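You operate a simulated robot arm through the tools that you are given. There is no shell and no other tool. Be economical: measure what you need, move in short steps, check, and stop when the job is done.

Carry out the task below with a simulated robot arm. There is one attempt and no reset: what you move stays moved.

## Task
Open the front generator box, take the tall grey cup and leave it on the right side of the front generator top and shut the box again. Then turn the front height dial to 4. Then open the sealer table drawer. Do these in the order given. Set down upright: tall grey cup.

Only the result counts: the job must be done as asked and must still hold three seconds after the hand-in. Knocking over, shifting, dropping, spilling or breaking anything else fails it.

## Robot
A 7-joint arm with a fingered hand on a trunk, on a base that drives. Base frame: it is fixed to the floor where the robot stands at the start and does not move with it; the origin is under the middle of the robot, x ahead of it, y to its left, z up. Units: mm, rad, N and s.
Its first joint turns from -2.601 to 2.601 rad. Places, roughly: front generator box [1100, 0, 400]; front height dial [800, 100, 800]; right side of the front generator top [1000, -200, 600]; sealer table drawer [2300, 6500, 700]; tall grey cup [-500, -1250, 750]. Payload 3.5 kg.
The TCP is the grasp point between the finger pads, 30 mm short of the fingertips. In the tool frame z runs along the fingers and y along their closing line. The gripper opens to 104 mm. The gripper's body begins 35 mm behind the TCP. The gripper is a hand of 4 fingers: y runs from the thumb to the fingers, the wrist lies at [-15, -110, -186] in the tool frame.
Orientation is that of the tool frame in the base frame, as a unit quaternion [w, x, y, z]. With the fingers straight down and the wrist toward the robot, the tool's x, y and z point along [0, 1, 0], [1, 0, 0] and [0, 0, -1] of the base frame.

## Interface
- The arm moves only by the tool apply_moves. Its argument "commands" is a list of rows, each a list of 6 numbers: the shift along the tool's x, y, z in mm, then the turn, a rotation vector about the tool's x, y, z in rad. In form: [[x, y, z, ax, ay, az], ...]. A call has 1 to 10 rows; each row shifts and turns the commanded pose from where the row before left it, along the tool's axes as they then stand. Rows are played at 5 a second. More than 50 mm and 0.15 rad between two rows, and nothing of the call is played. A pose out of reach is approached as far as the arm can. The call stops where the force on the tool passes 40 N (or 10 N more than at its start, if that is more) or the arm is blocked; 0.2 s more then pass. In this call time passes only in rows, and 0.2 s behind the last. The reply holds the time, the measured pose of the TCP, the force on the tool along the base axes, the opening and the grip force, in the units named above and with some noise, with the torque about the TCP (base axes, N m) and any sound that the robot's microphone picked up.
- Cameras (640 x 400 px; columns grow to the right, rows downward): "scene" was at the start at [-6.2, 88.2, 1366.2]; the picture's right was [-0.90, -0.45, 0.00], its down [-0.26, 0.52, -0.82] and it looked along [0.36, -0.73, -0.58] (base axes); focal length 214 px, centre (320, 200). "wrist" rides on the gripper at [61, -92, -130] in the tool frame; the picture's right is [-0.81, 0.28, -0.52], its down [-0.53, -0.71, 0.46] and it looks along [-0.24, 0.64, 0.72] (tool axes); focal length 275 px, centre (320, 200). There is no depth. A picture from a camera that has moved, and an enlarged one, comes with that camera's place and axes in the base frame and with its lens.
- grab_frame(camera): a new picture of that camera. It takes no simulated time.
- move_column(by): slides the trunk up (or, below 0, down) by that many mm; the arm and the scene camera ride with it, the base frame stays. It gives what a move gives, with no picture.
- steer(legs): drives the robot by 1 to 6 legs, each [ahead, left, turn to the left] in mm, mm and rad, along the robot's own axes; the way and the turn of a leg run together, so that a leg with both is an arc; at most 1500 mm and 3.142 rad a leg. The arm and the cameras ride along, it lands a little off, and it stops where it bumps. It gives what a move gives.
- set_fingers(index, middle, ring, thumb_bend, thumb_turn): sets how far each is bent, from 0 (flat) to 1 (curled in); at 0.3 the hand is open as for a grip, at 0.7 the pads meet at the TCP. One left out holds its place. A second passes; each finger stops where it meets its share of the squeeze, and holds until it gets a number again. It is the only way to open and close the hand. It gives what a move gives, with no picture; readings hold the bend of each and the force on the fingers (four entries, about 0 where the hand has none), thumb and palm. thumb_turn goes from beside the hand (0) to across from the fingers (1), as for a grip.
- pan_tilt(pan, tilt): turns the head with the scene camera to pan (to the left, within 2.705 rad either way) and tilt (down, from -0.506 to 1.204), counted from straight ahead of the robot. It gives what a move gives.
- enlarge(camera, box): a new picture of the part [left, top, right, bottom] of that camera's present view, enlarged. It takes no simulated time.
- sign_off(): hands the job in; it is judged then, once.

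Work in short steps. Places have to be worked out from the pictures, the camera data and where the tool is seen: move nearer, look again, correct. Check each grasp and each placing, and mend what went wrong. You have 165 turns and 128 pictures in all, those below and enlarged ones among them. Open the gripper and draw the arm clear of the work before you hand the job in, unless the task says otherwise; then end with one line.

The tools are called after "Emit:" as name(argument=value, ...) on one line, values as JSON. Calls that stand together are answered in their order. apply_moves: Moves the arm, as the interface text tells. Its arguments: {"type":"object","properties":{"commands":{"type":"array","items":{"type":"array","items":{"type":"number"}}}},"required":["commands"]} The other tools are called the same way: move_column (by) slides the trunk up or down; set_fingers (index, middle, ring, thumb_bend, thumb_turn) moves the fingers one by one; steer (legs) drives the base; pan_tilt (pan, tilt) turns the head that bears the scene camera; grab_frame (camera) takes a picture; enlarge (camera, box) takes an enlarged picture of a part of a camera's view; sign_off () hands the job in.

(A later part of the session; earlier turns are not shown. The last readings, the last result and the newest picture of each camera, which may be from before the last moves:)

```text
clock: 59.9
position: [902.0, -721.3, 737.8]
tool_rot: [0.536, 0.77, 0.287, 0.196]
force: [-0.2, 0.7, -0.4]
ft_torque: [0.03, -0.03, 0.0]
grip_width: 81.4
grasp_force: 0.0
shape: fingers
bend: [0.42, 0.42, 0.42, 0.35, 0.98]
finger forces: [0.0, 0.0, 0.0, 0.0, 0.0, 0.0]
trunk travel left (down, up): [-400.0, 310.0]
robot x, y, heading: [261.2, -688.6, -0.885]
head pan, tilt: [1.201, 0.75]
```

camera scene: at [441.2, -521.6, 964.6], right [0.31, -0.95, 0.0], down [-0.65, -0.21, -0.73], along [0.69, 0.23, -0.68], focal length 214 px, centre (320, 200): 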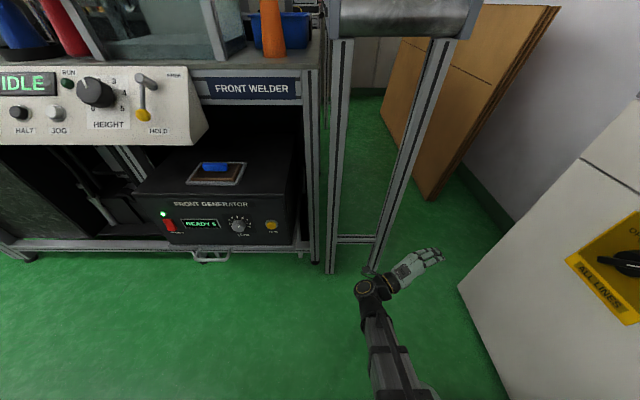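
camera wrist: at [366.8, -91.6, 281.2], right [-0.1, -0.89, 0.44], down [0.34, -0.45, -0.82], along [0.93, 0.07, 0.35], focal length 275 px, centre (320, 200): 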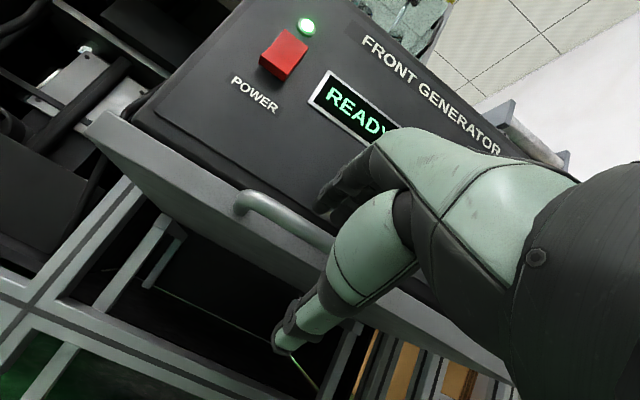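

Trunk is up; turning back and stepping back.

Emit:
steer(legs=[[0, 0, 1.196], [-55, 0, 0]])

Emit:
pan_tilt(pan=0.3, tilt=0.8)

Emit:
grab_frame(camera="scene")

```text
clock: 63.9
position: [467.8, -118.0, 735.4]
tool_rot: [0.33, 0.471, 0.673, 0.465]
force: [0.3, 0.4, 0.2]
ft_torque: [-0.03, -0.02, -0.01]
grip_width: 81.4
grasp_force: 0.2
shape: fingers
bend: [0.42, 0.42, 0.42, 0.35, 0.98]
finger forces: [0.0, 0.1, 0.0, 0.0, 0.0, 0.0]
trunk travel left (down, up): [-400.0, 310.0]
robot x, y, heading: [211.3, -704.2, 0.319]
head pan, tilt: [1.201, 0.75]
```

```text
clock: 65.1
position: [467.6, -118.3, 736.8]
tool_rot: [0.33, 0.472, 0.673, 0.464]
force: [-0.6, 0.3, 0.3]
ft_torque: [0.01, 0.0, 0.01]
grip_width: 81.1
grasp_force: 0.1
shape: fingers
bend: [0.42, 0.42, 0.42, 0.35, 0.98]
finger forces: [0.0, 0.0, 0.1, 0.0, 0.0, 0.0]
trunk travel left (down, up): [-400.0, 310.0]
robot x, y, heading: [208.1, -702.8, 0.327]
head pan, tilt: [0.3, 0.799]
```

```text
94 pictures are left
camera scene: at [175.7, -513.7, 1350.6], right [0.58, -0.81, 0.0], down [-0.58, -0.42, -0.7], along [0.57, 0.41, -0.72], focal length 214 px, centre (320, 200)
```

scene: 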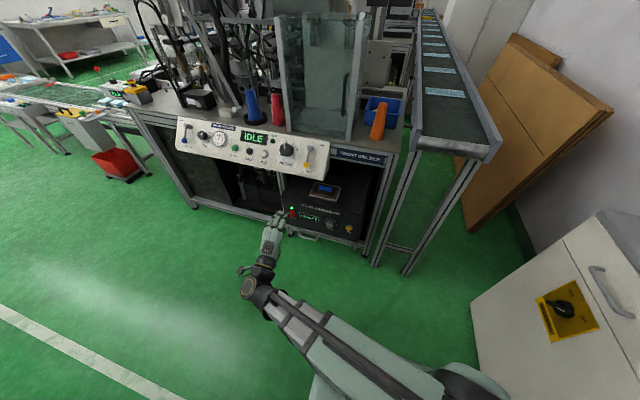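

Now I'll lower the trunk back to handle height.

Emit:
move_column(by=-390)

Emit:
grab_frame(camera="wrist")

Emit:
enlarge(camera="scene", box=[220, 100, 400, 225])

```text
clock: 68.8
position: [468.3, -118.3, 345.6]
tool_rot: [0.33, 0.471, 0.673, 0.465]
force: [0.0, -0.3, -0.4]
ft_torque: [0.04, -0.03, 0.0]
grip_width: 81.1
grasp_force: 0.1
shape: fingers
bend: [0.42, 0.42, 0.42, 0.35, 0.98]
finger forces: [0.1, 0.0, 0.0, 0.0, 0.1, 0.1]
trunk travel left (down, up): [-10.0, 700.0]
robot x, y, heading: [208.6, -706.0, 0.321]
head pan, tilt: [0.3, 0.799]
```

```text
93 pictures are left
camera wrist: at [302.0, -111.5, 306.0], right [-0.09, -0.89, 0.44], down [0.35, -0.45, -0.82], along [0.93, 0.08, 0.35], focal length 275 px, centre (320, 200)
```

wrist: 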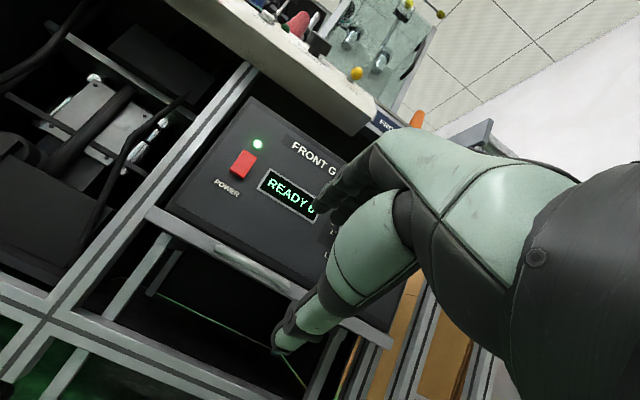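

```text
3.20 times, centred on (310, 162) of scene
camera zoom: at [175.7, -513.7, 960.6], right [0.58, -0.81, 0.0], down [-0.58, -0.42, -0.7], along [0.57, 0.41, -0.72], focal length 686 px, centre (352, 320)
```

zoom: 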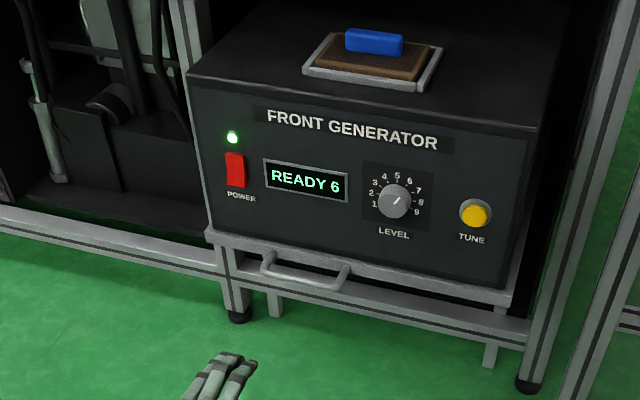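

The bar is at about e1≈658, e2≈-260, and the TCP is in line with it. I'll advance in one go, slowing at the end.

Emit:
apply_moves(commands=[[0, 4, 34, 0, 0, 0], [0, 8, 34, 0, 0, 0], [0, 10, 34, 0, 0, 0], [0, 10, 34, 0, 0, 0], [0, 10, 34, 0, 0, 0], [0, 8, 30, 0, 0, 0]])

Emit:
grab_frame(camera="wrist")

```text
clock: 70.2
position: [660.2, -48.3, 324.2]
tool_rot: [0.329, 0.471, 0.673, 0.465]
force: [-1.2, 0.2, -0.9]
ft_torque: [0.0, -0.02, -0.03]
grip_width: 81.3
grasp_force: 0.1
shape: fingers
bend: [0.42, 0.42, 0.42, 0.35, 0.98]
finger forces: [0.0, 0.0, 0.0, 0.1, 0.0, 0.0]
trunk travel left (down, up): [-10.0, 700.0]
robot x, y, heading: [205.4, -704.3, 0.324]
head pan, tilt: [0.3, 0.799]
```

```text
91 pictures are left
camera wrist: at [495.2, -41.6, 283.4], right [-0.09, -0.89, 0.44], down [0.35, -0.45, -0.82], along [0.93, 0.08, 0.35], focal length 275 px, centre (320, 200)
```

wrist: 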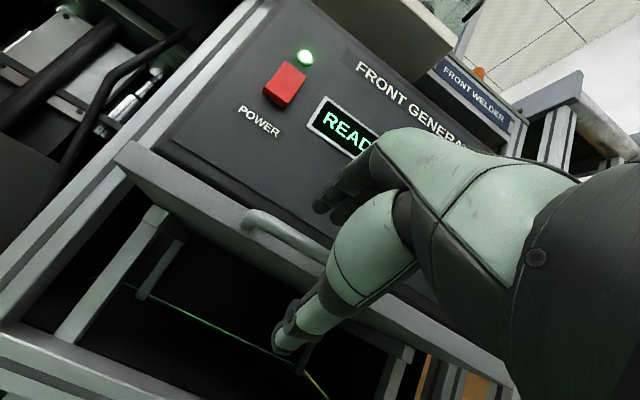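

Same geometry as before; final 25 mm, then close.

Emit:
apply_moves(commands=[[0, 3.3, 12, 0, 0, 0], [0, 3.3, 12, 0, 0, 0]])

Emit:
set_fingers(index=0.75, middle=0.75, ring=0.75, thumb_bend=0.75)

Emit:
apply_moves(commands=[[0, -8.6, -23.5, 0, 0, 0], [0, -8.6, -23.5, 0, 0, 0], [0, -8.6, -23.5, 0, 0, 0], [0, -8.6, -23.5, 0, 0, 0], [0, -8.6, -23.5, 0, 0, 0], [0, -6.9, -18.8, 0, 0, 0], [0, -6.9, -18.8, 0, 0, 0], [0, -6.9, -18.8, 0, 0, 0], [0, -6.9, -18.8, 0, 0, 0]])

Emit:
grab_frame(camera="scene")

```text
clock: 70.8
position: [683.4, -39.7, 320.8]
tool_rot: [0.33, 0.471, 0.673, 0.465]
force: [0.1, -0.3, 0.3]
ft_torque: [0.01, 0.0, 0.03]
grip_width: 81.3
grasp_force: 0.0
shape: fingers
bend: [0.42, 0.42, 0.42, 0.35, 0.98]
finger forces: [0.0, 0.1, 0.0, 0.1, 0.0, 0.1]
trunk travel left (down, up): [-10.0, 700.0]
robot x, y, heading: [207.4, -708.6, 0.328]
head pan, tilt: [0.3, 0.799]
```

```text
clock: 71.8
position: [683.2, -39.5, 321.3]
tool_rot: [0.33, 0.471, 0.673, 0.465]
force: [-0.3, -0.3, 0.4]
ft_torque: [0.02, -0.02, 0.0]
grip_width: 0.0
grasp_force: 0.6
shape: fingers
bend: [0.74, 0.74, 0.75, 0.72, 1.0]
finger forces: [0.0, 0.0, 0.3, 0.1, 0.1, 0.0]
trunk travel left (down, up): [-10.0, 700.0]
robot x, y, heading: [203.0, -702.2, 0.321]
head pan, tilt: [0.3, 0.799]
```

```text
clock: 73.5
position: [531.5, -96.0, 320.1]
tool_rot: [0.33, 0.473, 0.673, 0.464]
force: [22.6, 14.2, -0.7]
ft_torque: [-0.04, 0.07, 0.36]
grip_width: 0.0
grasp_force: 13.6
shape: fingers
bend: [0.74, 0.73, 0.71, 0.73, 1.0]
finger forces: [9.8, 8.5, 9.5, 0.1, 0.1, 0.0]
trunk travel left (down, up): [-10.0, 700.0]
robot x, y, heading: [206.6, -702.7, 0.319]
head pan, tilt: [0.3, 0.799]
stopped in row 8: the force on the tool passed its limit at 48 N (the readings are from after the stop); the commanded pose is now the measured one
```

```text
90 pictures are left
camera scene: at [177.0, -513.1, 960.6], right [0.58, -0.81, 0.0], down [-0.58, -0.42, -0.7], along [0.57, 0.41, -0.72], focal length 214 px, centre (320, 200)
```

scene: 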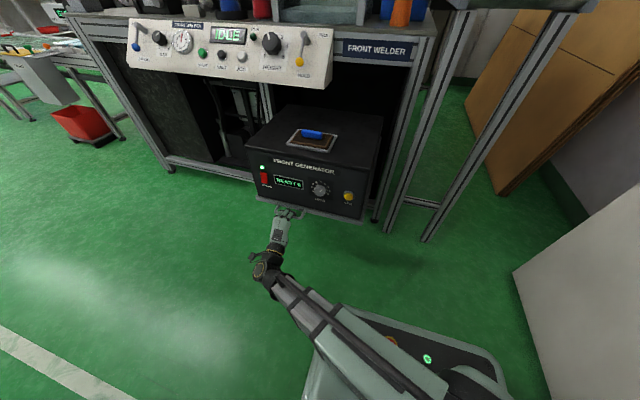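

Fully open again. I'll release, back off and raise the trunk.

Emit:
set_fingers(index=0.42, middle=0.42, ring=0.42, thumb_bend=0.35)

Emit:
apply_moves(commands=[[0, 0, -10, 0, 0, 0], [0, 0, -20, 0, 0, 0], [0, 0, -20, 0, 0, 0], [0, 0, -20, 0, 0, 0]])

Emit:
move_column(by=400)

Emit:
grab_frame(camera="scene")

```text
clock: 74.5
position: [530.0, -95.8, 321.7]
tool_rot: [0.33, 0.473, 0.673, 0.463]
force: [-0.2, 0.0, 0.2]
ft_torque: [-0.01, 0.0, 0.02]
grip_width: 81.4
grasp_force: 0.1
shape: fingers
bend: [0.42, 0.42, 0.42, 0.35, 0.98]
finger forces: [0.1, 0.0, 0.1, 0.1, 0.0, 0.1]
trunk travel left (down, up): [-10.0, 700.0]
robot x, y, heading: [206.4, -706.0, 0.32]
head pan, tilt: [0.3, 0.799]
```

```text
clock: 75.5
position: [467.0, -117.9, 345.4]
tool_rot: [0.33, 0.473, 0.672, 0.463]
force: [0.2, 0.0, 0.0]
ft_torque: [0.0, 0.03, -0.01]
grip_width: 81.1
grasp_force: 0.1
shape: fingers
bend: [0.42, 0.42, 0.42, 0.35, 0.98]
finger forces: [0.0, 0.0, 0.0, 0.1, 0.0, 0.0]
trunk travel left (down, up): [-10.0, 700.0]
robot x, y, heading: [211.2, -711.9, 0.319]
head pan, tilt: [0.3, 0.799]
```

```text
clock: 79.3
position: [466.5, -117.7, 744.8]
tool_rot: [0.33, 0.473, 0.673, 0.463]
force: [0.4, 0.3, 0.5]
ft_torque: [0.0, 0.02, 0.02]
grip_width: 81.2
grasp_force: 0.1
shape: fingers
bend: [0.42, 0.42, 0.42, 0.35, 0.98]
finger forces: [0.0, 0.0, 0.0, 0.1, 0.0, 0.1]
trunk travel left (down, up): [-410.0, 300.0]
robot x, y, heading: [205.5, -704.2, 0.321]
head pan, tilt: [0.3, 0.799]
```

```text
89 pictures are left
camera scene: at [176.1, -513.5, 1360.5], right [0.58, -0.81, 0.0], down [-0.58, -0.42, -0.7], along [0.57, 0.41, -0.72], focal length 214 px, centre (320, 200)
```

scene: 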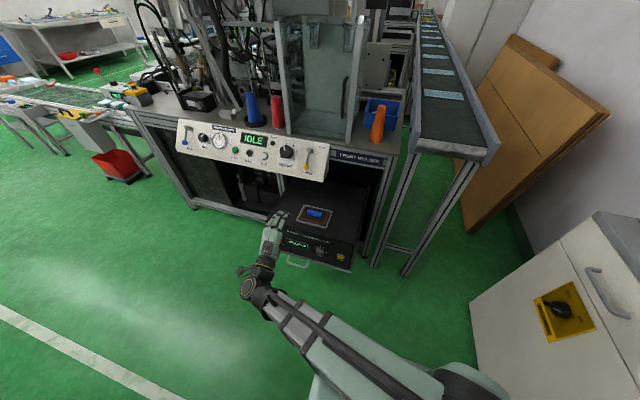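

The box is open with its contents in place. I'll raise 200 mm more, then step ahead and turn right toward the cup.

Emit:
move_column(by=200)

Emit:
steer(legs=[[55, 0, 0], [0, 0, -1.2]])

Emit:
pan_tilt(pan=-1.4, tilt=0.6)

Emit:
grab_frame(camera="scene")

```text
clock: 81.5
position: [466.7, -118.0, 945.8]
tool_rot: [0.33, 0.473, 0.673, 0.464]
force: [0.4, 0.1, 0.2]
ft_torque: [-0.03, 0.01, -0.01]
grip_width: 81.2
grasp_force: 0.1
shape: fingers
bend: [0.42, 0.42, 0.42, 0.35, 0.98]
finger forces: [0.1, 0.0, 0.1, 0.0, 0.0, 0.0]
trunk travel left (down, up): [-610.0, 100.0]
robot x, y, heading: [208.7, -706.0, 0.318]
head pan, tilt: [0.3, 0.799]
```

```text
clock: 85.4
position: [902.3, -709.0, 945.9]
tool_rot: [0.532, 0.768, 0.293, 0.2]
force: [-0.1, 0.0, 0.5]
ft_torque: [0.01, -0.04, 0.0]
grip_width: 81.0
grasp_force: 0.2
shape: fingers
bend: [0.42, 0.42, 0.42, 0.35, 0.98]
finger forces: [0.0, 0.1, 0.1, 0.0, 0.0, 0.0]
trunk travel left (down, up): [-610.0, 100.0]
robot x, y, heading: [258.9, -685.0, -0.868]
head pan, tilt: [0.3, 0.799]
```

```text
clock: 87.2
position: [901.3, -710.1, 945.1]
tool_rot: [0.532, 0.769, 0.293, 0.2]
force: [0.2, -0.2, -0.1]
ft_torque: [-0.01, 0.02, -0.03]
grip_width: 81.1
grasp_force: 0.1
shape: fingers
bend: [0.42, 0.42, 0.42, 0.35, 0.98]
finger forces: [0.0, 0.0, 0.0, 0.0, 0.1, 0.1]
trunk travel left (down, up): [-610.0, 100.0]
robot x, y, heading: [259.2, -691.8, -0.87]
head pan, tilt: [-1.4, 0.6]
```

```text
88 pictures are left
camera scene: at [303.2, -613.6, 1577.4], right [-0.77, 0.64, 0.0], down [0.36, 0.43, -0.83], along [-0.53, -0.63, -0.56], focal length 214 px, centre (320, 200)
```

scene: 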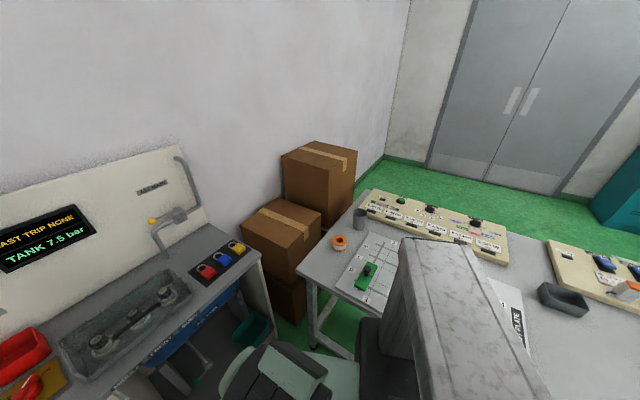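

The cup is visible; I'll enlarge for accurate triangulation.

Emit:
enlarge(camera="scene", box=[280, 170, 440, 290])

```text
3.33 times, centred on (360, 230) of scene
camera zoom: at [303.2, -613.6, 1577.4], right [-0.77, 0.64, 0.0], down [0.36, 0.43, -0.83], along [-0.53, -0.63, -0.56], focal length 715 px, centre (187, 100)
```

zoom: 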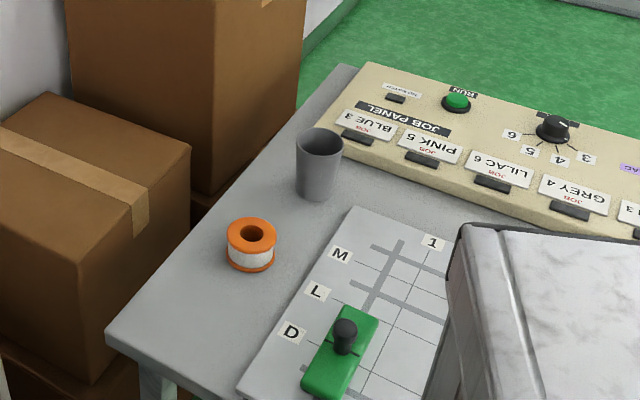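

Cup triangulates to about (-423, -1149), base z≈805, height ≈97, diameter ≈75. To avoid sweeping the arm over the cabinet, I'll raise fully and turn left the long way round, over open aisle.

Emit:
move_column(by=95)

Emit:
steer(legs=[[0, 0, 1.9], [0, 0, 1.87]])

Emit:
pan_tilt(pan=0.5, tilt=0.7)

Emit:
grab_frame(camera="scene")

```text
clock: 88.4
position: [900.3, -710.1, 1040.7]
tool_rot: [0.532, 0.769, 0.293, 0.2]
force: [0.1, -1.1, -0.2]
ft_torque: [0.01, -0.06, -0.02]
grip_width: 81.2
grasp_force: 0.0
shape: fingers
bend: [0.42, 0.42, 0.42, 0.35, 0.98]
finger forces: [0.1, 0.0, 0.0, 0.0, 0.1, 0.0]
trunk travel left (down, up): [-705.0, 5.0]
robot x, y, heading: [258.8, -685.7, -0.867]
head pan, tilt: [-1.4, 0.6]
```

```text
clock: 97.9
position: [-268.0, -1053.5, 1041.4]
tool_rot: [-0.357, -0.52, 0.637, 0.442]
force: [0.8, 0.0, -0.3]
ft_torque: [0.01, -0.01, -0.02]
grip_width: 81.3
grasp_force: 0.1
shape: fingers
bend: [0.42, 0.42, 0.42, 0.35, 0.98]
finger forces: [0.0, 0.0, 0.1, 0.0, 0.0, 0.0]
trunk travel left (down, up): [-705.0, 5.0]
robot x, y, heading: [260.7, -685.4, 2.921]
head pan, tilt: [-1.4, 0.6]
```

```text
clock: 99.8
position: [-268.1, -1053.0, 1041.2]
tool_rot: [-0.357, -0.52, 0.637, 0.443]
force: [-0.2, -0.4, -0.1]
ft_torque: [-0.04, 0.01, 0.0]
grip_width: 81.1
grasp_force: 0.0
shape: fingers
bend: [0.42, 0.42, 0.42, 0.35, 0.98]
finger forces: [0.0, 0.1, 0.0, 0.1, 0.0, 0.0]
trunk travel left (down, up): [-705.0, 5.0]
robot x, y, heading: [258.5, -681.6, 2.919]
head pan, tilt: [0.499, 0.7]
```

```text
86 pictures are left
camera scene: at [183.5, -889.1, 1663.8], right [-0.27, 0.96, 0.0], down [0.62, 0.17, -0.76], along [-0.74, -0.21, -0.64], focal length 214 px, centre (320, 200)
```

scene: 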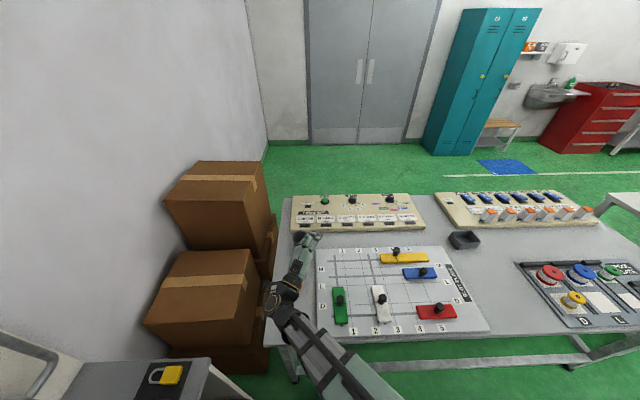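

The arm hides the cup. I'll pitch the fingers to straight down in place, then look with the wrist camera.

Emit:
apply_moves(commands=[[0, 0, 0, 0.135, 0, 0], [0, 0, 0, 0.135, 0, 0], [0, 0, 0, 0.135, 0, 0], [0, 0, 0, 0.135, 0, 0], [0, 0, 0, 0.135, 0, 0], [0, 0, 0, 0.135, 0, 0], [0, 0, 0, 0.135, 0, 0], [0, 0, 0, 0.135, 0, 0], [0, 0, 0, 0.136, 0, 0]])

Emit:
grab_frame(camera="wrist")

Emit:
grab_frame(camera="scene")

```text
clock: 101.8
position: [-268.4, -1053.0, 1040.3]
tool_rot: [0.005, -0.631, 0.775, -0.001]
force: [-0.3, 0.8, -0.1]
ft_torque: [0.05, 0.02, 0.02]
grip_width: 81.5
grasp_force: 0.1
shape: fingers
bend: [0.42, 0.42, 0.42, 0.35, 0.98]
finger forces: [0.1, 0.1, 0.1, 0.1, 0.0, 0.1]
trunk travel left (down, up): [-705.0, 5.0]
robot x, y, heading: [262.3, -687.2, 2.916]
head pan, tilt: [0.499, 0.7]
```

```text
85 pictures are left
camera wrist: at [-191.9, -1130.9, 1171.8], right [-0.11, 0.85, 0.52], down [0.81, 0.38, -0.45], along [-0.58, 0.37, -0.73], focal length 275 px, centre (320, 200)
```

wrist: 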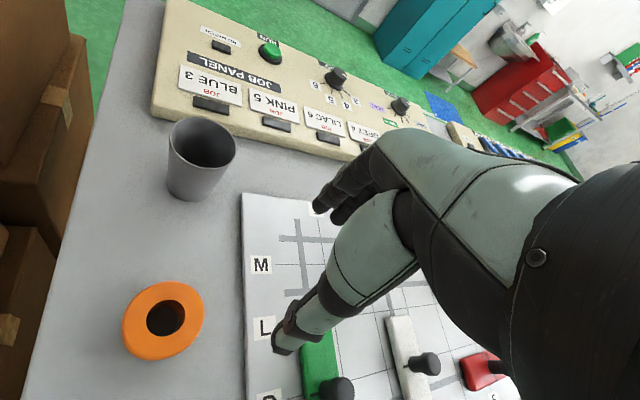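

```text
84 pictures are left
camera scene: at [183.2, -889.1, 1663.8], right [-0.27, 0.96, 0.0], down [0.62, 0.17, -0.76], along [-0.74, -0.21, -0.64], focal length 214 px, centre (320, 200)
```

scene: 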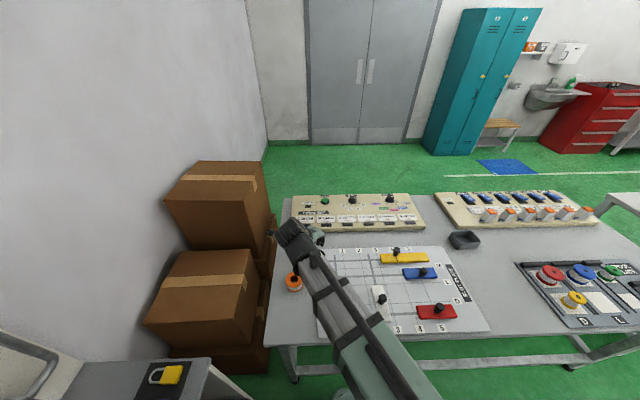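

Cup rim centre is at about (-420,-1152), rim z≈895, outer diameter ≈80. I'll open the fingers wider, move above the cup, and turn the closing line slightly away from the job panel.

Emit:
set_fingers(index=0.2, middle=0.2, ring=0.2, thumb_bend=0.2)

Emit:
apply_moves(commands=[[31.6, 32.2, 0, 0, 0, 0], [31.6, 32.2, 0, 0, 0, 0], [31.6, 32.2, 0, 0, 0, 0], [31.6, 32.2, 0, 0, 0, 0], [0, 0, 0, 0, 0, 0.11], [0, 0, 0, 0, 0, 0.11], [0, 0, 0, 0, 0, 0.11], [0, 0, 0, 0, 0, 0]])

Emit:
grab_frame(camera="wrist")

Emit:
enlarge(camera="scene", box=[240, 180, 400, 300])

```text
clock: 102.8
position: [-267.9, -1053.3, 1040.8]
tool_rot: [0.004, -0.631, 0.776, -0.001]
force: [0.3, 1.0, 0.2]
ft_torque: [0.0, 0.01, -0.01]
grip_width: 125.2
grasp_force: 0.1
shape: fingers
bend: [0.2, 0.2, 0.2, 0.2, 0.97]
finger forces: [0.1, 0.0, 0.0, 0.0, 0.0, 0.0]
trunk travel left (down, up): [-705.0, 5.0]
robot x, y, heading: [260.3, -688.4, 2.919]
head pan, tilt: [0.499, 0.7]
```

```text
clock: 104.6
position: [-420.9, -1151.5, 1040.3]
tool_rot: [0.003, -0.494, 0.869, 0.0]
force: [0.1, -0.4, -0.1]
ft_torque: [0.02, 0.01, 0.0]
grip_width: 125.4
grasp_force: 0.0
shape: fingers
bend: [0.2, 0.2, 0.2, 0.2, 0.97]
finger forces: [0.0, 0.1, 0.1, 0.0, 0.0, 0.0]
trunk travel left (down, up): [-705.0, 5.0]
robot x, y, heading: [259.7, -688.5, 2.917]
head pan, tilt: [0.499, 0.7]
```

```text
83 pictures are left
camera wrist: at [-373.3, -1249.3, 1170.5], right [0.17, 0.83, 0.52], down [0.89, 0.1, -0.45], along [-0.43, 0.54, -0.72], focal length 275 px, centre (320, 200)
```

wrist: 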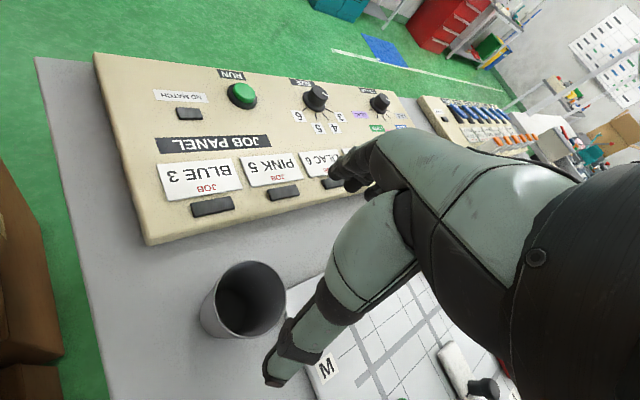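

```text
3.33 times, centred on (320, 240) of scene
camera zoom: at [183.5, -889.1, 1663.8], right [-0.27, 0.96, 0.0], down [0.62, 0.17, -0.76], along [-0.74, -0.21, -0.64], focal length 715 px, centre (320, 67)
```

zoom: 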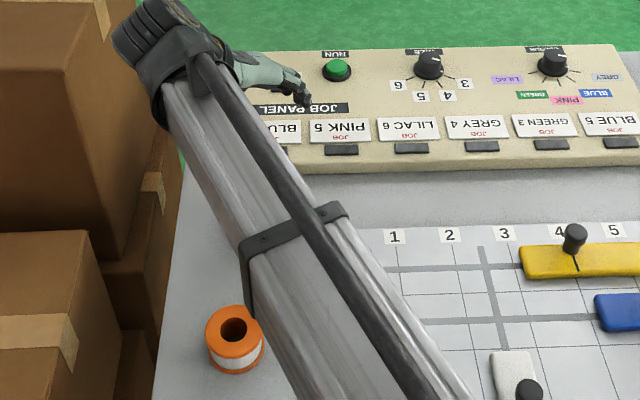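

The rim centre re-triangulates to (-416,-1152,896), right under the TCP. I'll descend until the fingertips are at rim level and check the straddle.

Emit:
apply_moves(commands=[[-2, -3.4, 30, 0, 0, 0], [0, 0, 40, 0, 0, 0], [0, 0, 40, 0, 0, 0]])

Emit:
grab_frame(camera="wrist")

Emit:
enlarge(camera="scene", box=[240, 180, 400, 300])

```text
clock: 105.4
position: [-415.7, -1150.5, 929.1]
tool_rot: [0.004, -0.495, 0.869, 0.0]
force: [-0.2, -0.6, -0.3]
ft_torque: [-0.02, 0.0, 0.0]
grip_width: 125.2
grasp_force: 0.0
shape: fingers
bend: [0.2, 0.2, 0.2, 0.2, 0.97]
finger forces: [0.0, 0.0, 0.1, 0.0, 0.0, 0.1]
trunk travel left (down, up): [-705.0, 5.0]
robot x, y, heading: [255.8, -686.1, 2.917]
head pan, tilt: [0.499, 0.7]
```

```text
81 pictures are left
camera wrist: at [-368.2, -1248.7, 1060.4], right [0.17, 0.84, 0.52], down [0.89, 0.1, -0.45], along [-0.43, 0.54, -0.73], focal length 275 px, centre (320, 200)
```

wrist: 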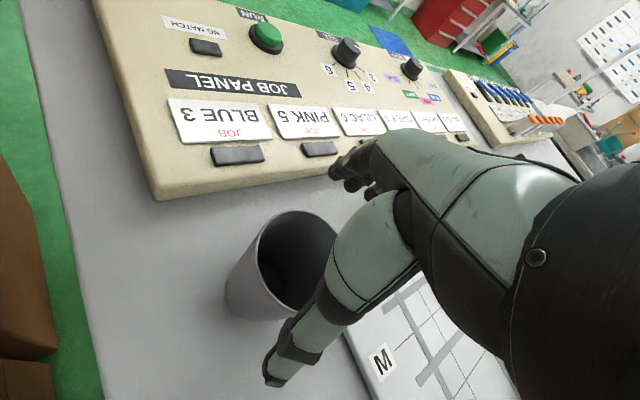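

```text
3.33 times, centred on (320, 240) of scene
camera zoom: at [183.2, -889.3, 1663.8], right [-0.27, 0.96, 0.0], down [0.62, 0.17, -0.76], along [-0.74, -0.21, -0.64], focal length 715 px, centre (320, 67)
```

zoom: 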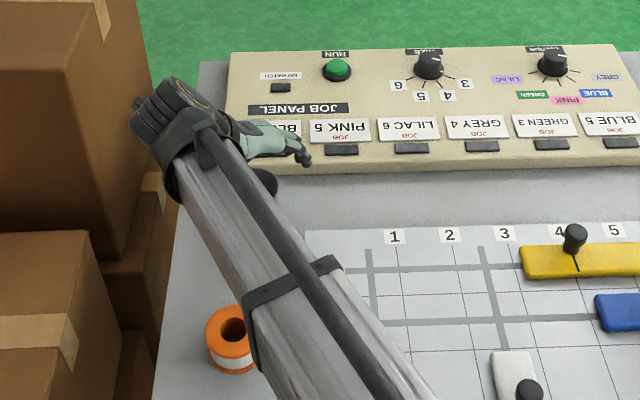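

The cup is between the thumb and fingers with clearance. I'll descend the remaining 60 mm in small steps.

Emit:
apply_moves(commands=[[0, 0, 20, 0, 0, 0], [0, 0, 20, 0, 0, 0], [0, 0, 18, 0, 0, 0]])

Emit:
grab_frame(camera="wrist")

```text
clock: 106.2
position: [-415.2, -1150.0, 873.0]
tool_rot: [0.003, -0.495, 0.869, 0.0]
force: [0.6, 0.1, 3.8]
ft_torque: [-0.07, -0.08, -0.05]
grip_width: 126.3
grasp_force: 1.5
shape: fingers
bend: [0.2, 0.2, 0.2, 0.2, 0.97]
finger forces: [0.0, 0.0, 0.0, 0.0, 2.9, 0.0]
trunk travel left (down, up): [-705.0, 5.0]
robot x, y, heading: [260.1, -686.5, 2.911]
head pan, tilt: [0.499, 0.7]
```

```text
79 pictures are left
camera wrist: at [-367.7, -1248.4, 1003.1], right [0.17, 0.84, 0.52], down [0.89, 0.1, -0.45], along [-0.43, 0.54, -0.72], focal length 275 px, centre (320, 200)
```

wrist: 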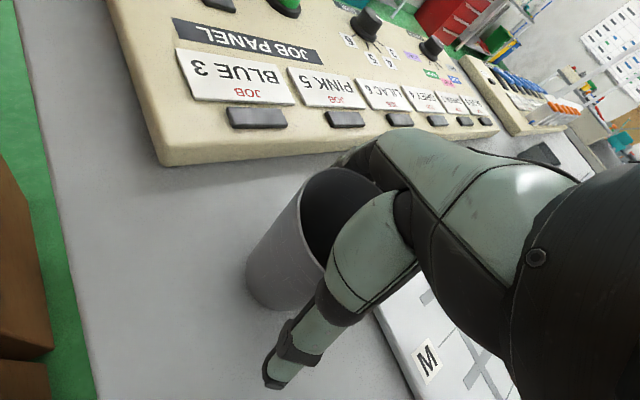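

The thumb reads about 3 N upward, so its base is resting on the rim. I'll lift slightly, shift toward the thumb side, and go down again.

Emit:
apply_moves(commands=[[0, 0, -15, 0, 0, 0], [0, -6, -5, 0, 0, 0], [0, -6, 0, 0, 0, 0], [0, 0, 10, 0, 0, 0], [0, 0, 10, 0, 0, 0]])

Emit:
grab_frame(camera="wrist")

```text
clock: 107.4
position: [-405.1, -1155.6, 872.3]
tool_rot: [0.004, -0.495, 0.869, 0.001]
force: [0.4, -0.4, 1.7]
ft_torque: [0.01, 0.02, -0.02]
grip_width: 126.3
grasp_force: 1.3
shape: fingers
bend: [0.2, 0.2, 0.2, 0.2, 0.97]
finger forces: [1.1, 0.1, 0.0, 0.0, 0.1, 0.0]
trunk travel left (down, up): [-705.0, 5.0]
robot x, y, heading: [257.4, -686.7, 2.912]
head pan, tilt: [0.499, 0.7]
```

```text
78 pictures are left
camera wrist: at [-358.1, -1254.9, 1002.5], right [0.17, 0.83, 0.52], down [0.89, 0.1, -0.45], along [-0.43, 0.54, -0.72], focal length 275 px, centre (320, 200)
```

wrist: 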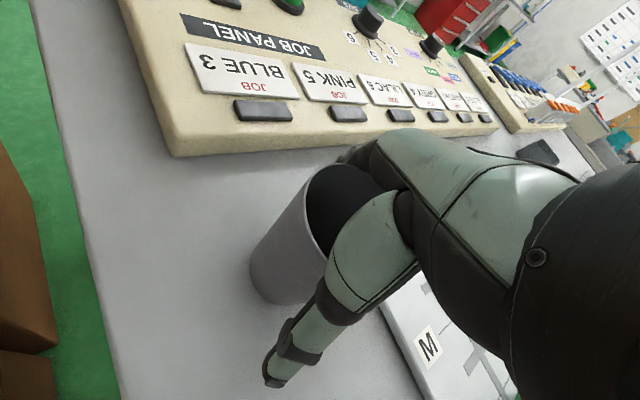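

Now only one finger lightly touches, so the cup is nearly centred. I'll close in stages.

Emit:
apply_moves(commands=[[0, 3, -2, 0, 0, 0]])

Emit:
set_fingers(index=0.38, middle=0.38, ring=0.38, thumb_bend=0.36)

Emit:
grab_frame(camera="wrist")

```text
clock: 107.8
position: [-408.0, -1154.5, 873.7]
tool_rot: [0.004, -0.495, 0.869, -0.001]
force: [0.1, -0.7, 0.3]
ft_torque: [0.01, 0.02, 0.02]
grip_width: 125.9
grasp_force: 0.1
shape: fingers
bend: [0.2, 0.2, 0.2, 0.2, 0.97]
finger forces: [0.0, 0.1, 0.0, 0.0, 0.1, 0.1]
trunk travel left (down, up): [-705.0, 5.0]
robot x, y, heading: [262.1, -684.4, 2.917]
head pan, tilt: [0.499, 0.7]
```

```text
clock: 108.8
position: [-407.2, -1154.9, 873.5]
tool_rot: [0.004, -0.495, 0.869, 0.001]
force: [-2.0, 0.7, 8.2]
ft_torque: [-0.06, -0.06, 0.02]
grip_width: 98.9
grasp_force: 12.8
shape: fingers
bend: [0.31, 0.38, 0.38, 0.35, 0.98]
finger forces: [13.9, 0.0, 0.0, 0.1, 11.8, 0.1]
trunk travel left (down, up): [-705.0, 5.0]
robot x, y, heading: [257.8, -687.7, 2.916]
head pan, tilt: [0.499, 0.7]
```

```text
77 pictures are left
camera wrist: at [-360.4, -1253.1, 1004.7], right [0.17, 0.84, 0.52], down [0.89, 0.1, -0.45], along [-0.43, 0.54, -0.72], focal length 275 px, centre (320, 200)
```

wrist: 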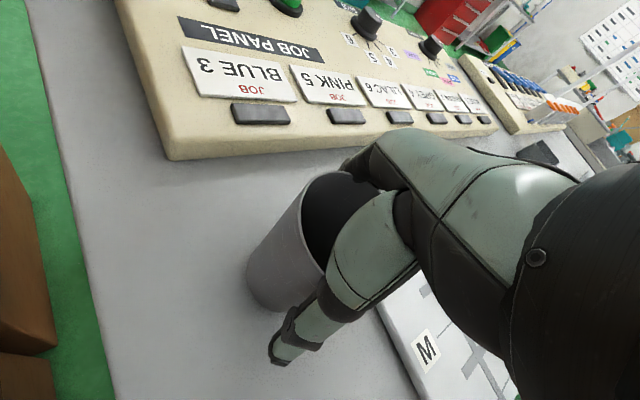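

Index and thumb jammed at 98 mm with an upward push, so the rim sits too deep between the finger roots. I'll open a bit, rise 14 mm and close again.

Emit:
set_fingers(index=0.22, middle=0.22, ring=0.22, thumb_bend=0.22)

Emit:
apply_moves(commands=[[-3, 3, -7, 0, 0, 0], [0, 0, -7, 0, 0, 0]])

Emit:
set_fingers(index=0.45, middle=0.45, ring=0.45, thumb_bend=0.45)

Emit:
grab_frame(camera="wrist")

```text
clock: 109.8
position: [-408.1, -1154.7, 873.1]
tool_rot: [0.004, -0.495, 0.869, 0.001]
force: [0.0, -0.8, 0.9]
ft_torque: [-0.02, 0.0, 0.04]
grip_width: 121.6
grasp_force: 0.8
shape: fingers
bend: [0.22, 0.22, 0.22, 0.22, 0.97]
finger forces: [0.0, 0.1, 0.0, 0.0, 0.5, 0.0]
trunk travel left (down, up): [-705.0, 5.0]
robot x, y, heading: [257.4, -689.3, 2.912]
head pan, tilt: [0.499, 0.7]
```

```text
clock: 110.4
position: [-408.0, -1151.0, 888.1]
tool_rot: [0.004, -0.495, 0.869, 0.0]
force: [-0.4, 0.1, 1.1]
ft_torque: [-0.03, 0.02, 0.0]
grip_width: 121.3
grasp_force: 0.1
shape: fingers
bend: [0.22, 0.22, 0.22, 0.22, 0.97]
finger forces: [0.0, 0.0, 0.0, 0.0, 0.0, 0.1]
trunk travel left (down, up): [-705.0, 5.0]
robot x, y, heading: [262.0, -689.4, 2.916]
head pan, tilt: [0.499, 0.7]
```

```text
clock: 111.4
position: [-408.9, -1151.8, 887.0]
tool_rot: [0.004, -0.494, 0.87, 0.001]
force: [-0.3, 0.4, 3.4]
ft_torque: [0.04, 0.07, -0.02]
grip_width: 80.6
grasp_force: 9.5
shape: fingers
bend: [0.38, 0.45, 0.45, 0.41, 0.99]
finger forces: [9.9, 0.0, 0.0, 0.0, 9.1, 0.0]
trunk travel left (down, up): [-705.0, 5.0]
robot x, y, heading: [257.7, -688.7, 2.912]
head pan, tilt: [0.499, 0.7]
```

```text
76 pictures are left
camera wrist: at [-361.8, -1249.2, 1018.2], right [0.17, 0.84, 0.52], down [0.89, 0.1, -0.45], along [-0.43, 0.54, -0.72], focal length 275 px, centre (320, 200)
```

wrist: 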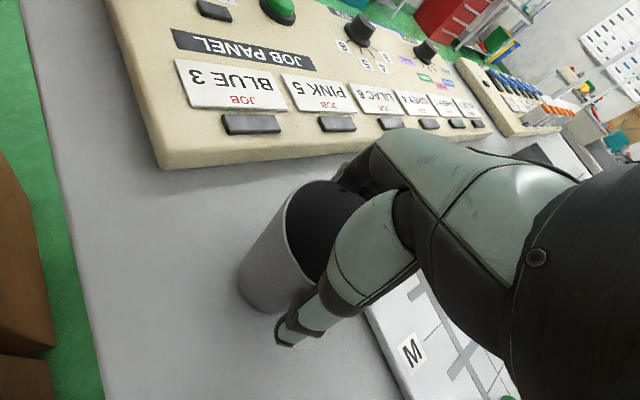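

Only the index and thumb bear, so the cup lies toward the index (+x) side. I'll open, shift +x 14 mm and close again.

Emit:
set_fingers(index=0.25, middle=0.25, ring=0.25, thumb_bend=0.25)

Emit:
apply_moves(commands=[[7, 0, 0, 0, 0, 0], [7, 0, 0, 0, 0, 0]])

Emit:
set_fingers(index=0.45, middle=0.45, ring=0.45, thumb_bend=0.45)

Emit:
grab_frame(camera="wrist")

```text
clock: 112.4
position: [-408.6, -1151.0, 886.8]
tool_rot: [0.004, -0.495, 0.869, 0.0]
force: [-0.3, 0.3, 0.9]
ft_torque: [-0.04, -0.01, -0.01]
grip_width: 114.5
grasp_force: 0.2
shape: fingers
bend: [0.25, 0.25, 0.25, 0.25, 0.97]
finger forces: [0.1, 0.0, 0.1, 0.0, 0.0, 0.0]
trunk travel left (down, up): [-705.0, 5.0]
robot x, y, heading: [262.1, -687.7, 2.92]
head pan, tilt: [0.499, 0.7]
```

```text
clock: 113.0
position: [-416.3, -1162.9, 887.5]
tool_rot: [0.004, -0.495, 0.869, 0.0]
force: [-0.5, 0.5, 0.3]
ft_torque: [0.0, 0.0, 0.0]
grip_width: 114.2
grasp_force: 0.1
shape: fingers
bend: [0.25, 0.25, 0.25, 0.25, 0.97]
finger forces: [0.0, 0.0, 0.0, 0.0, 0.0, 0.0]
trunk travel left (down, up): [-705.0, 5.0]
robot x, y, heading: [259.4, -685.7, 2.913]
head pan, tilt: [0.499, 0.7]
```

```text
clock: 114.0
position: [-416.2, -1163.9, 887.5]
tool_rot: [0.005, -0.495, 0.869, 0.001]
force: [0.4, 0.3, 1.4]
ft_torque: [0.02, 0.06, 0.0]
grip_width: 71.1
grasp_force: 3.6
shape: fingers
bend: [0.43, 0.44, 0.45, 0.43, 0.99]
finger forces: [3.0, 0.5, 0.1, 0.0, 3.4, 0.1]
trunk travel left (down, up): [-705.0, 5.0]
robot x, y, heading: [262.0, -686.5, 2.912]
head pan, tilt: [0.499, 0.7]
```

```text
75 pictures are left
camera wrist: at [-369.0, -1261.3, 1018.0], right [0.17, 0.84, 0.52], down [0.89, 0.1, -0.45], along [-0.43, 0.54, -0.72], focal length 275 px, centre (320, 200)
```

wrist: 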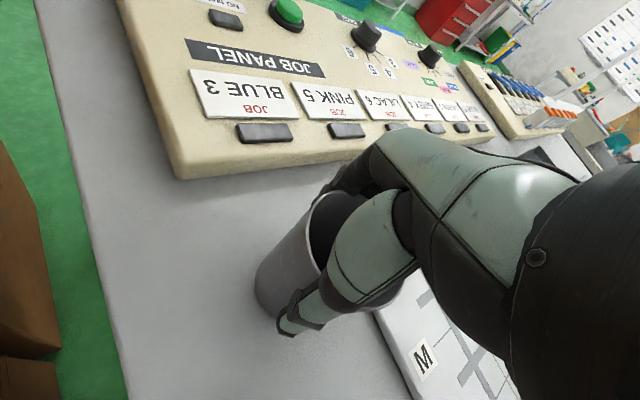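

Index, middle and thumb now contact at 71 mm. I'll tighten.

Emit:
set_fingers(index=0.55, middle=0.55, ring=0.55, thumb_bend=0.55)

Emit:
grab_frame(camera="wrist")

```text
clock: 115.0
position: [-415.4, -1160.7, 887.1]
tool_rot: [0.004, -0.494, 0.869, 0.0]
force: [-1.1, -0.2, 5.0]
ft_torque: [0.14, 0.15, 0.07]
grip_width: 60.9
grasp_force: 18.3
shape: fingers
bend: [0.48, 0.49, 0.5, 0.49, 0.99]
finger forces: [8.3, 5.7, 3.9, 0.1, 17.9, 0.1]
trunk travel left (down, up): [-705.0, 5.0]
robot x, y, heading: [259.9, -688.0, 2.917]
head pan, tilt: [0.499, 0.7]
```

```text
74 pictures are left
camera wrist: at [-368.8, -1261.1, 1018.4], right [0.17, 0.84, 0.52], down [0.89, 0.1, -0.45], along [-0.43, 0.54, -0.72], focal length 275 px, centre (320, 200)
```

wrist: 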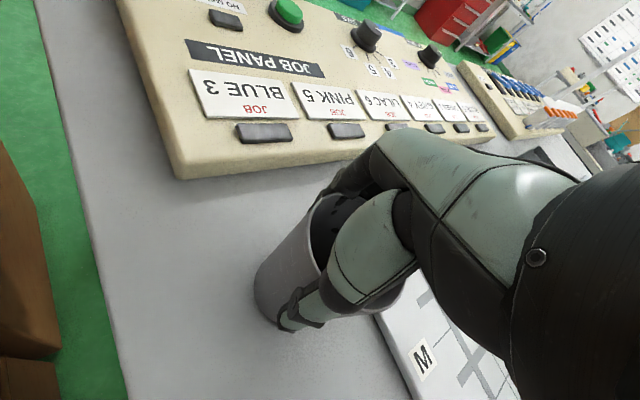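

All fingers and the thumb bear, 18 N. Lifting straight up.

Emit:
apply_moves(commands=[[0, 0, -10, 0, 0, 0], [0, 0, -20, 0, 0, 0], [0, 0, -30, 0, 0, 0], [0, 0, -40, 0, 0, 0], [0, 0, -40, 0, 0, 0]])

Emit:
grab_frame(camera="wrist")

Emit:
enlarge(camera="scene", box=[240, 160, 400, 300])

```text
clock: 116.2
position: [-416.1, -1163.3, 1028.1]
tool_rot: [0.004, -0.494, 0.869, 0.0]
force: [-0.4, 0.2, -0.9]
ft_torque: [-0.03, 0.02, 0.0]
grip_width: 60.4
grasp_force: 17.1
shape: fingers
bend: [0.48, 0.49, 0.51, 0.49, 0.99]
finger forces: [8.1, 5.4, 3.6, 0.0, 16.8, 0.1]
trunk travel left (down, up): [-705.0, 5.0]
robot x, y, heading: [260.6, -686.7, 2.918]
head pan, tilt: [0.499, 0.7]
```

```text
73 pictures are left
camera wrist: at [-368.9, -1261.9, 1158.8], right [0.17, 0.83, 0.52], down [0.89, 0.1, -0.45], along [-0.43, 0.54, -0.72], focal length 275 px, centre (320, 200)
```

wrist: 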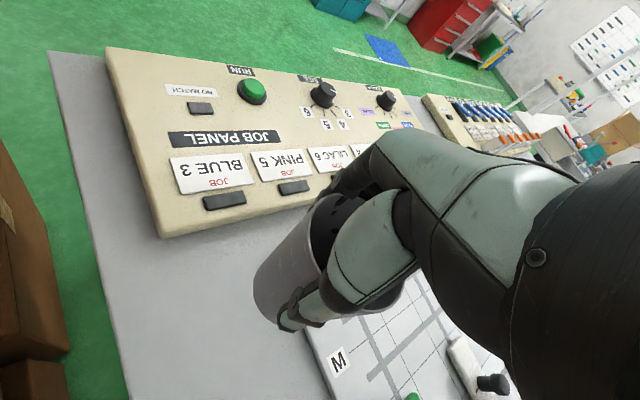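

```text
2.86 times, centred on (320, 230) of scene
camera zoom: at [183.7, -889.0, 1663.8], right [-0.27, 0.96, 0.0], down [0.62, 0.17, -0.77], along [-0.74, -0.21, -0.64], focal length 613 px, centre (320, 114)
```

zoom: 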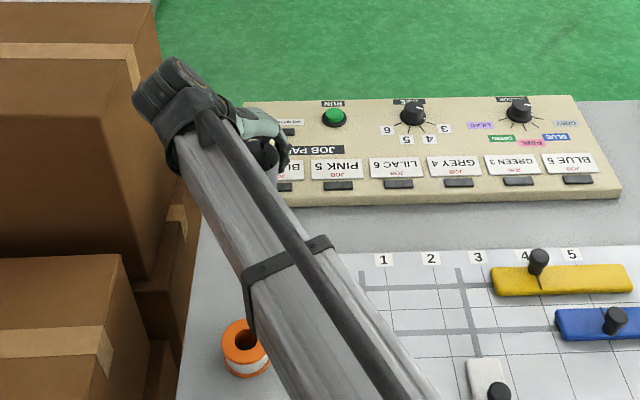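

The cup is lifted cleanly. I'll pull it in toward the robot to r≈690, then turn right the way I came.

Emit:
apply_moves(commands=[[-32, -14, 0, 0, 0, 0], [-32, -14, 0, 0, 0, 0], [-32, -14, 0, 0, 0, 0], [-32, -14, 0, 0, 0, 0]])

Emit:
steer(legs=[[0, 0, -1.45], [0, 0, -1.45]])

Emit:
pan_tilt(pan=0.75, tilt=0.8)

Emit:
grab_frame(camera="scene")

Emit:
grab_frame(camera="wrist")

```text
clock: 117.2
position: [-303.0, -1081.8, 1029.3]
tool_rot: [0.004, -0.494, 0.869, 0.0]
force: [0.9, 0.3, 0.6]
ft_torque: [-0.02, -0.02, 0.02]
grip_width: 60.2
grasp_force: 16.7
shape: fingers
bend: [0.48, 0.49, 0.51, 0.49, 0.99]
finger forces: [8.1, 5.4, 3.7, 0.0, 16.7, 0.0]
trunk travel left (down, up): [-705.0, 5.0]
robot x, y, heading: [255.8, -690.4, 2.913]
head pan, tilt: [0.499, 0.7]
```

```text
clock: 124.7
position: [707.7, -166.5, 1029.1]
tool_rot: [0.001, 0.801, 0.599, -0.003]
force: [0.6, 0.0, 0.1]
ft_torque: [-0.01, 0.02, 0.0]
grip_width: 59.7
grasp_force: 16.3
shape: fingers
bend: [0.49, 0.49, 0.51, 0.49, 0.99]
finger forces: [8.0, 5.2, 3.7, 0.0, 16.2, 0.1]
trunk travel left (down, up): [-705.0, 5.0]
robot x, y, heading: [261.0, -688.8, 0.026]
head pan, tilt: [0.499, 0.7]
```

```text
clock: 125.4
position: [707.9, -166.8, 1028.1]
tool_rot: [0.001, 0.801, 0.598, -0.004]
force: [-0.5, 0.1, 0.3]
ft_torque: [-0.02, 0.01, -0.04]
grip_width: 59.8
grasp_force: 16.2
shape: fingers
bend: [0.49, 0.49, 0.51, 0.49, 0.99]
finger forces: [8.0, 5.3, 3.5, 0.0, 16.1, 0.0]
trunk travel left (down, up): [-705.0, 5.0]
robot x, y, heading: [262.1, -688.1, 0.029]
head pan, tilt: [0.75, 0.799]
```

```text
71 pictures are left
camera scene: at [268.0, -464.8, 1655.6], right [0.7, -0.72, 0.0], down [-0.51, -0.5, -0.7], along [0.5, 0.49, -0.72], focal length 214 px, centre (320, 200)
```

scene: 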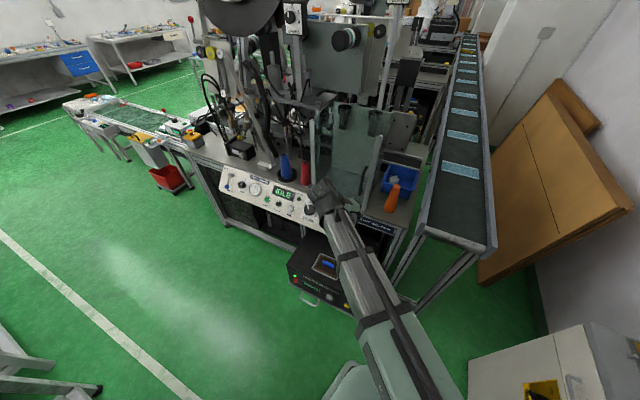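

```text
70 pictures are left
camera wrist: at [637.8, -79.7, 1159.3], right [0.04, -0.85, 0.52], down [-0.84, -0.31, -0.45], along [0.55, -0.42, -0.72], focal length 275 px, centre (320, 200)
```

wrist: 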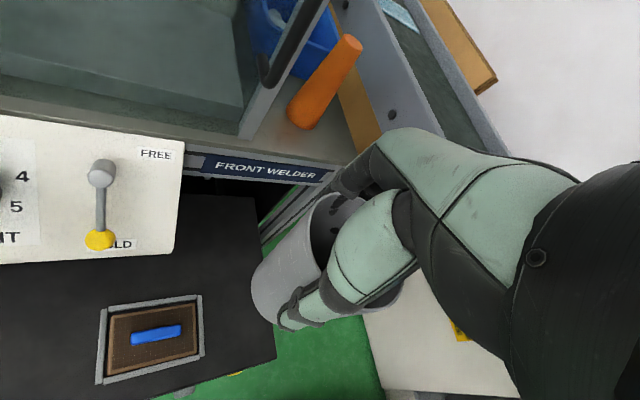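

The cup is secure. Generator top ≈z 589, with a free right strip at e2 -389…-517. The target for the cup centre is (715,-249), so I'll move above it.

Emit:
apply_moves(commands=[[-38, 15, 0, 0, 0, 0], [-38, 15, 0, 0, 0, 0]])

Emit:
move_column(by=-260)

Emit:
grab_frame(camera="wrist")

Emit:
grab_frame(camera="scene")

```text
clock: 126.0
position: [715.6, -247.6, 1028.7]
tool_rot: [0.0, 0.8, 0.6, -0.003]
force: [-0.4, -0.2, -0.9]
ft_torque: [-0.02, 0.0, 0.0]
grip_width: 59.9
grasp_force: 16.4
shape: fingers
bend: [0.49, 0.49, 0.51, 0.49, 0.99]
finger forces: [7.9, 5.3, 3.6, 0.0, 16.1, 0.0]
trunk travel left (down, up): [-705.0, 5.0]
robot x, y, heading: [257.7, -686.3, 0.022]
head pan, tilt: [0.75, 0.799]
```

```text
clock: 128.7
position: [715.9, -248.2, 768.9]
tool_rot: [0.001, 0.801, 0.599, -0.003]
force: [-0.4, -0.6, -0.8]
ft_torque: [0.0, 0.01, 0.02]
grip_width: 59.8
grasp_force: 16.1
shape: fingers
bend: [0.49, 0.49, 0.51, 0.49, 0.99]
finger forces: [7.9, 5.2, 3.6, 0.1, 16.0, 0.0]
trunk travel left (down, up): [-445.0, 265.0]
robot x, y, heading: [257.2, -682.2, 0.022]
head pan, tilt: [0.75, 0.799]
```

```text
69 pictures are left
camera wrist: at [645.5, -160.9, 899.7], right [0.04, -0.85, 0.52], down [-0.84, -0.31, -0.45], along [0.55, -0.42, -0.72], focal length 275 px, centre (320, 200)
```

wrist: 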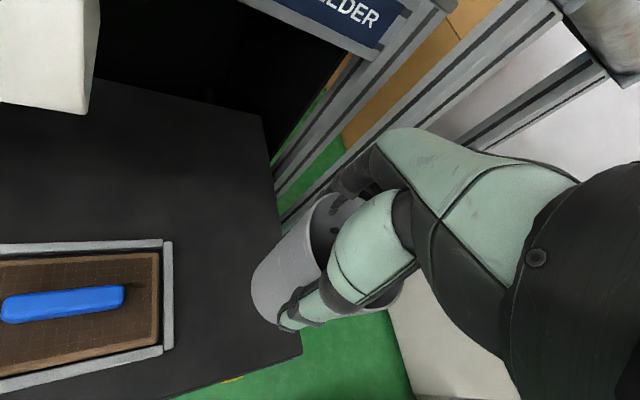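

```text
68 pictures are left
camera scene: at [267.9, -464.9, 1395.6], right [0.7, -0.71, 0.0], down [-0.51, -0.5, -0.7], along [0.5, 0.49, -0.72], focal length 214 px, centre (320, 200)
```

scene: 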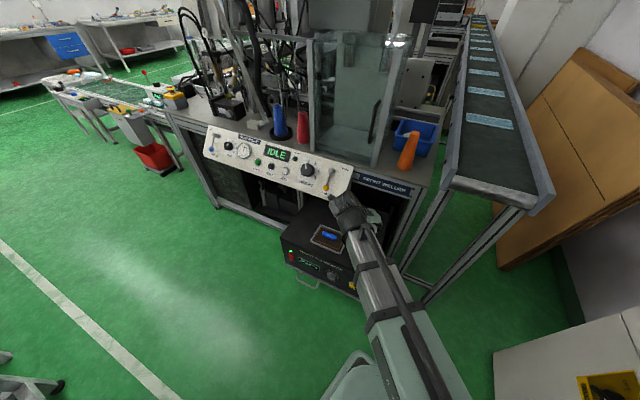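

Box corner re-triangulated at (e1 537, e2 -515, z≈595); the cup is over the centre of the free strip. I'll descend carefully.

Emit:
apply_moves(commands=[[0, 0, 20, 0, 0, 0], [0, 0, 20, 0, 0, 0], [0, 0, 18, 0, 0, 0]])

Emit:
grab_frame(camera="wrist")

Emit:
enlarge(camera="scene", box=[270, 170, 430, 310])

```text
clock: 129.5
position: [716.0, -248.0, 709.9]
tool_rot: [0.0, 0.801, 0.599, -0.003]
force: [0.1, -0.4, 0.0]
ft_torque: [-0.03, 0.02, 0.02]
grip_width: 59.5
grasp_force: 16.4
shape: fingers
bend: [0.49, 0.49, 0.51, 0.49, 0.99]
finger forces: [7.9, 5.3, 3.6, 0.0, 15.9, 0.0]
trunk travel left (down, up): [-445.0, 265.0]
robot x, y, heading: [259.3, -691.7, 0.023]
head pan, tilt: [0.75, 0.799]
```

```text
67 pictures are left
camera wrist: at [645.4, -161.2, 841.0], right [0.04, -0.85, 0.52], down [-0.84, -0.31, -0.45], along [0.55, -0.42, -0.73], focal length 275 px, centre (320, 200)
```

wrist: 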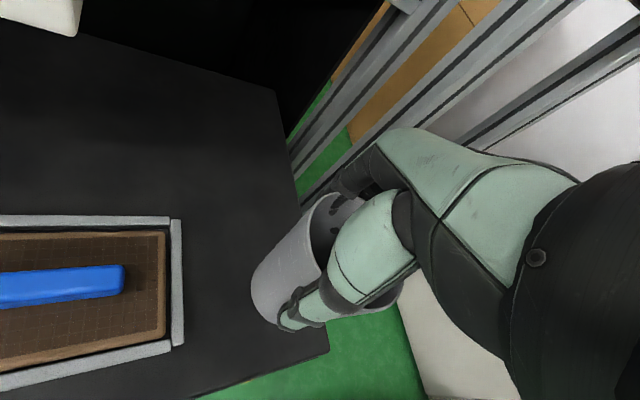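

```text
2.86 times, centred on (350, 240) of scene
camera zoom: at [268.0, -464.8, 1395.6], right [0.7, -0.71, 0.0], down [-0.51, -0.5, -0.7], along [0.5, 0.49, -0.72], focal length 613 px, centre (234, 86)
```

zoom: 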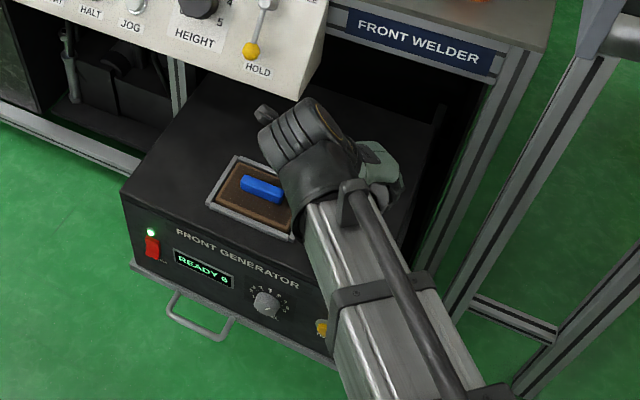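

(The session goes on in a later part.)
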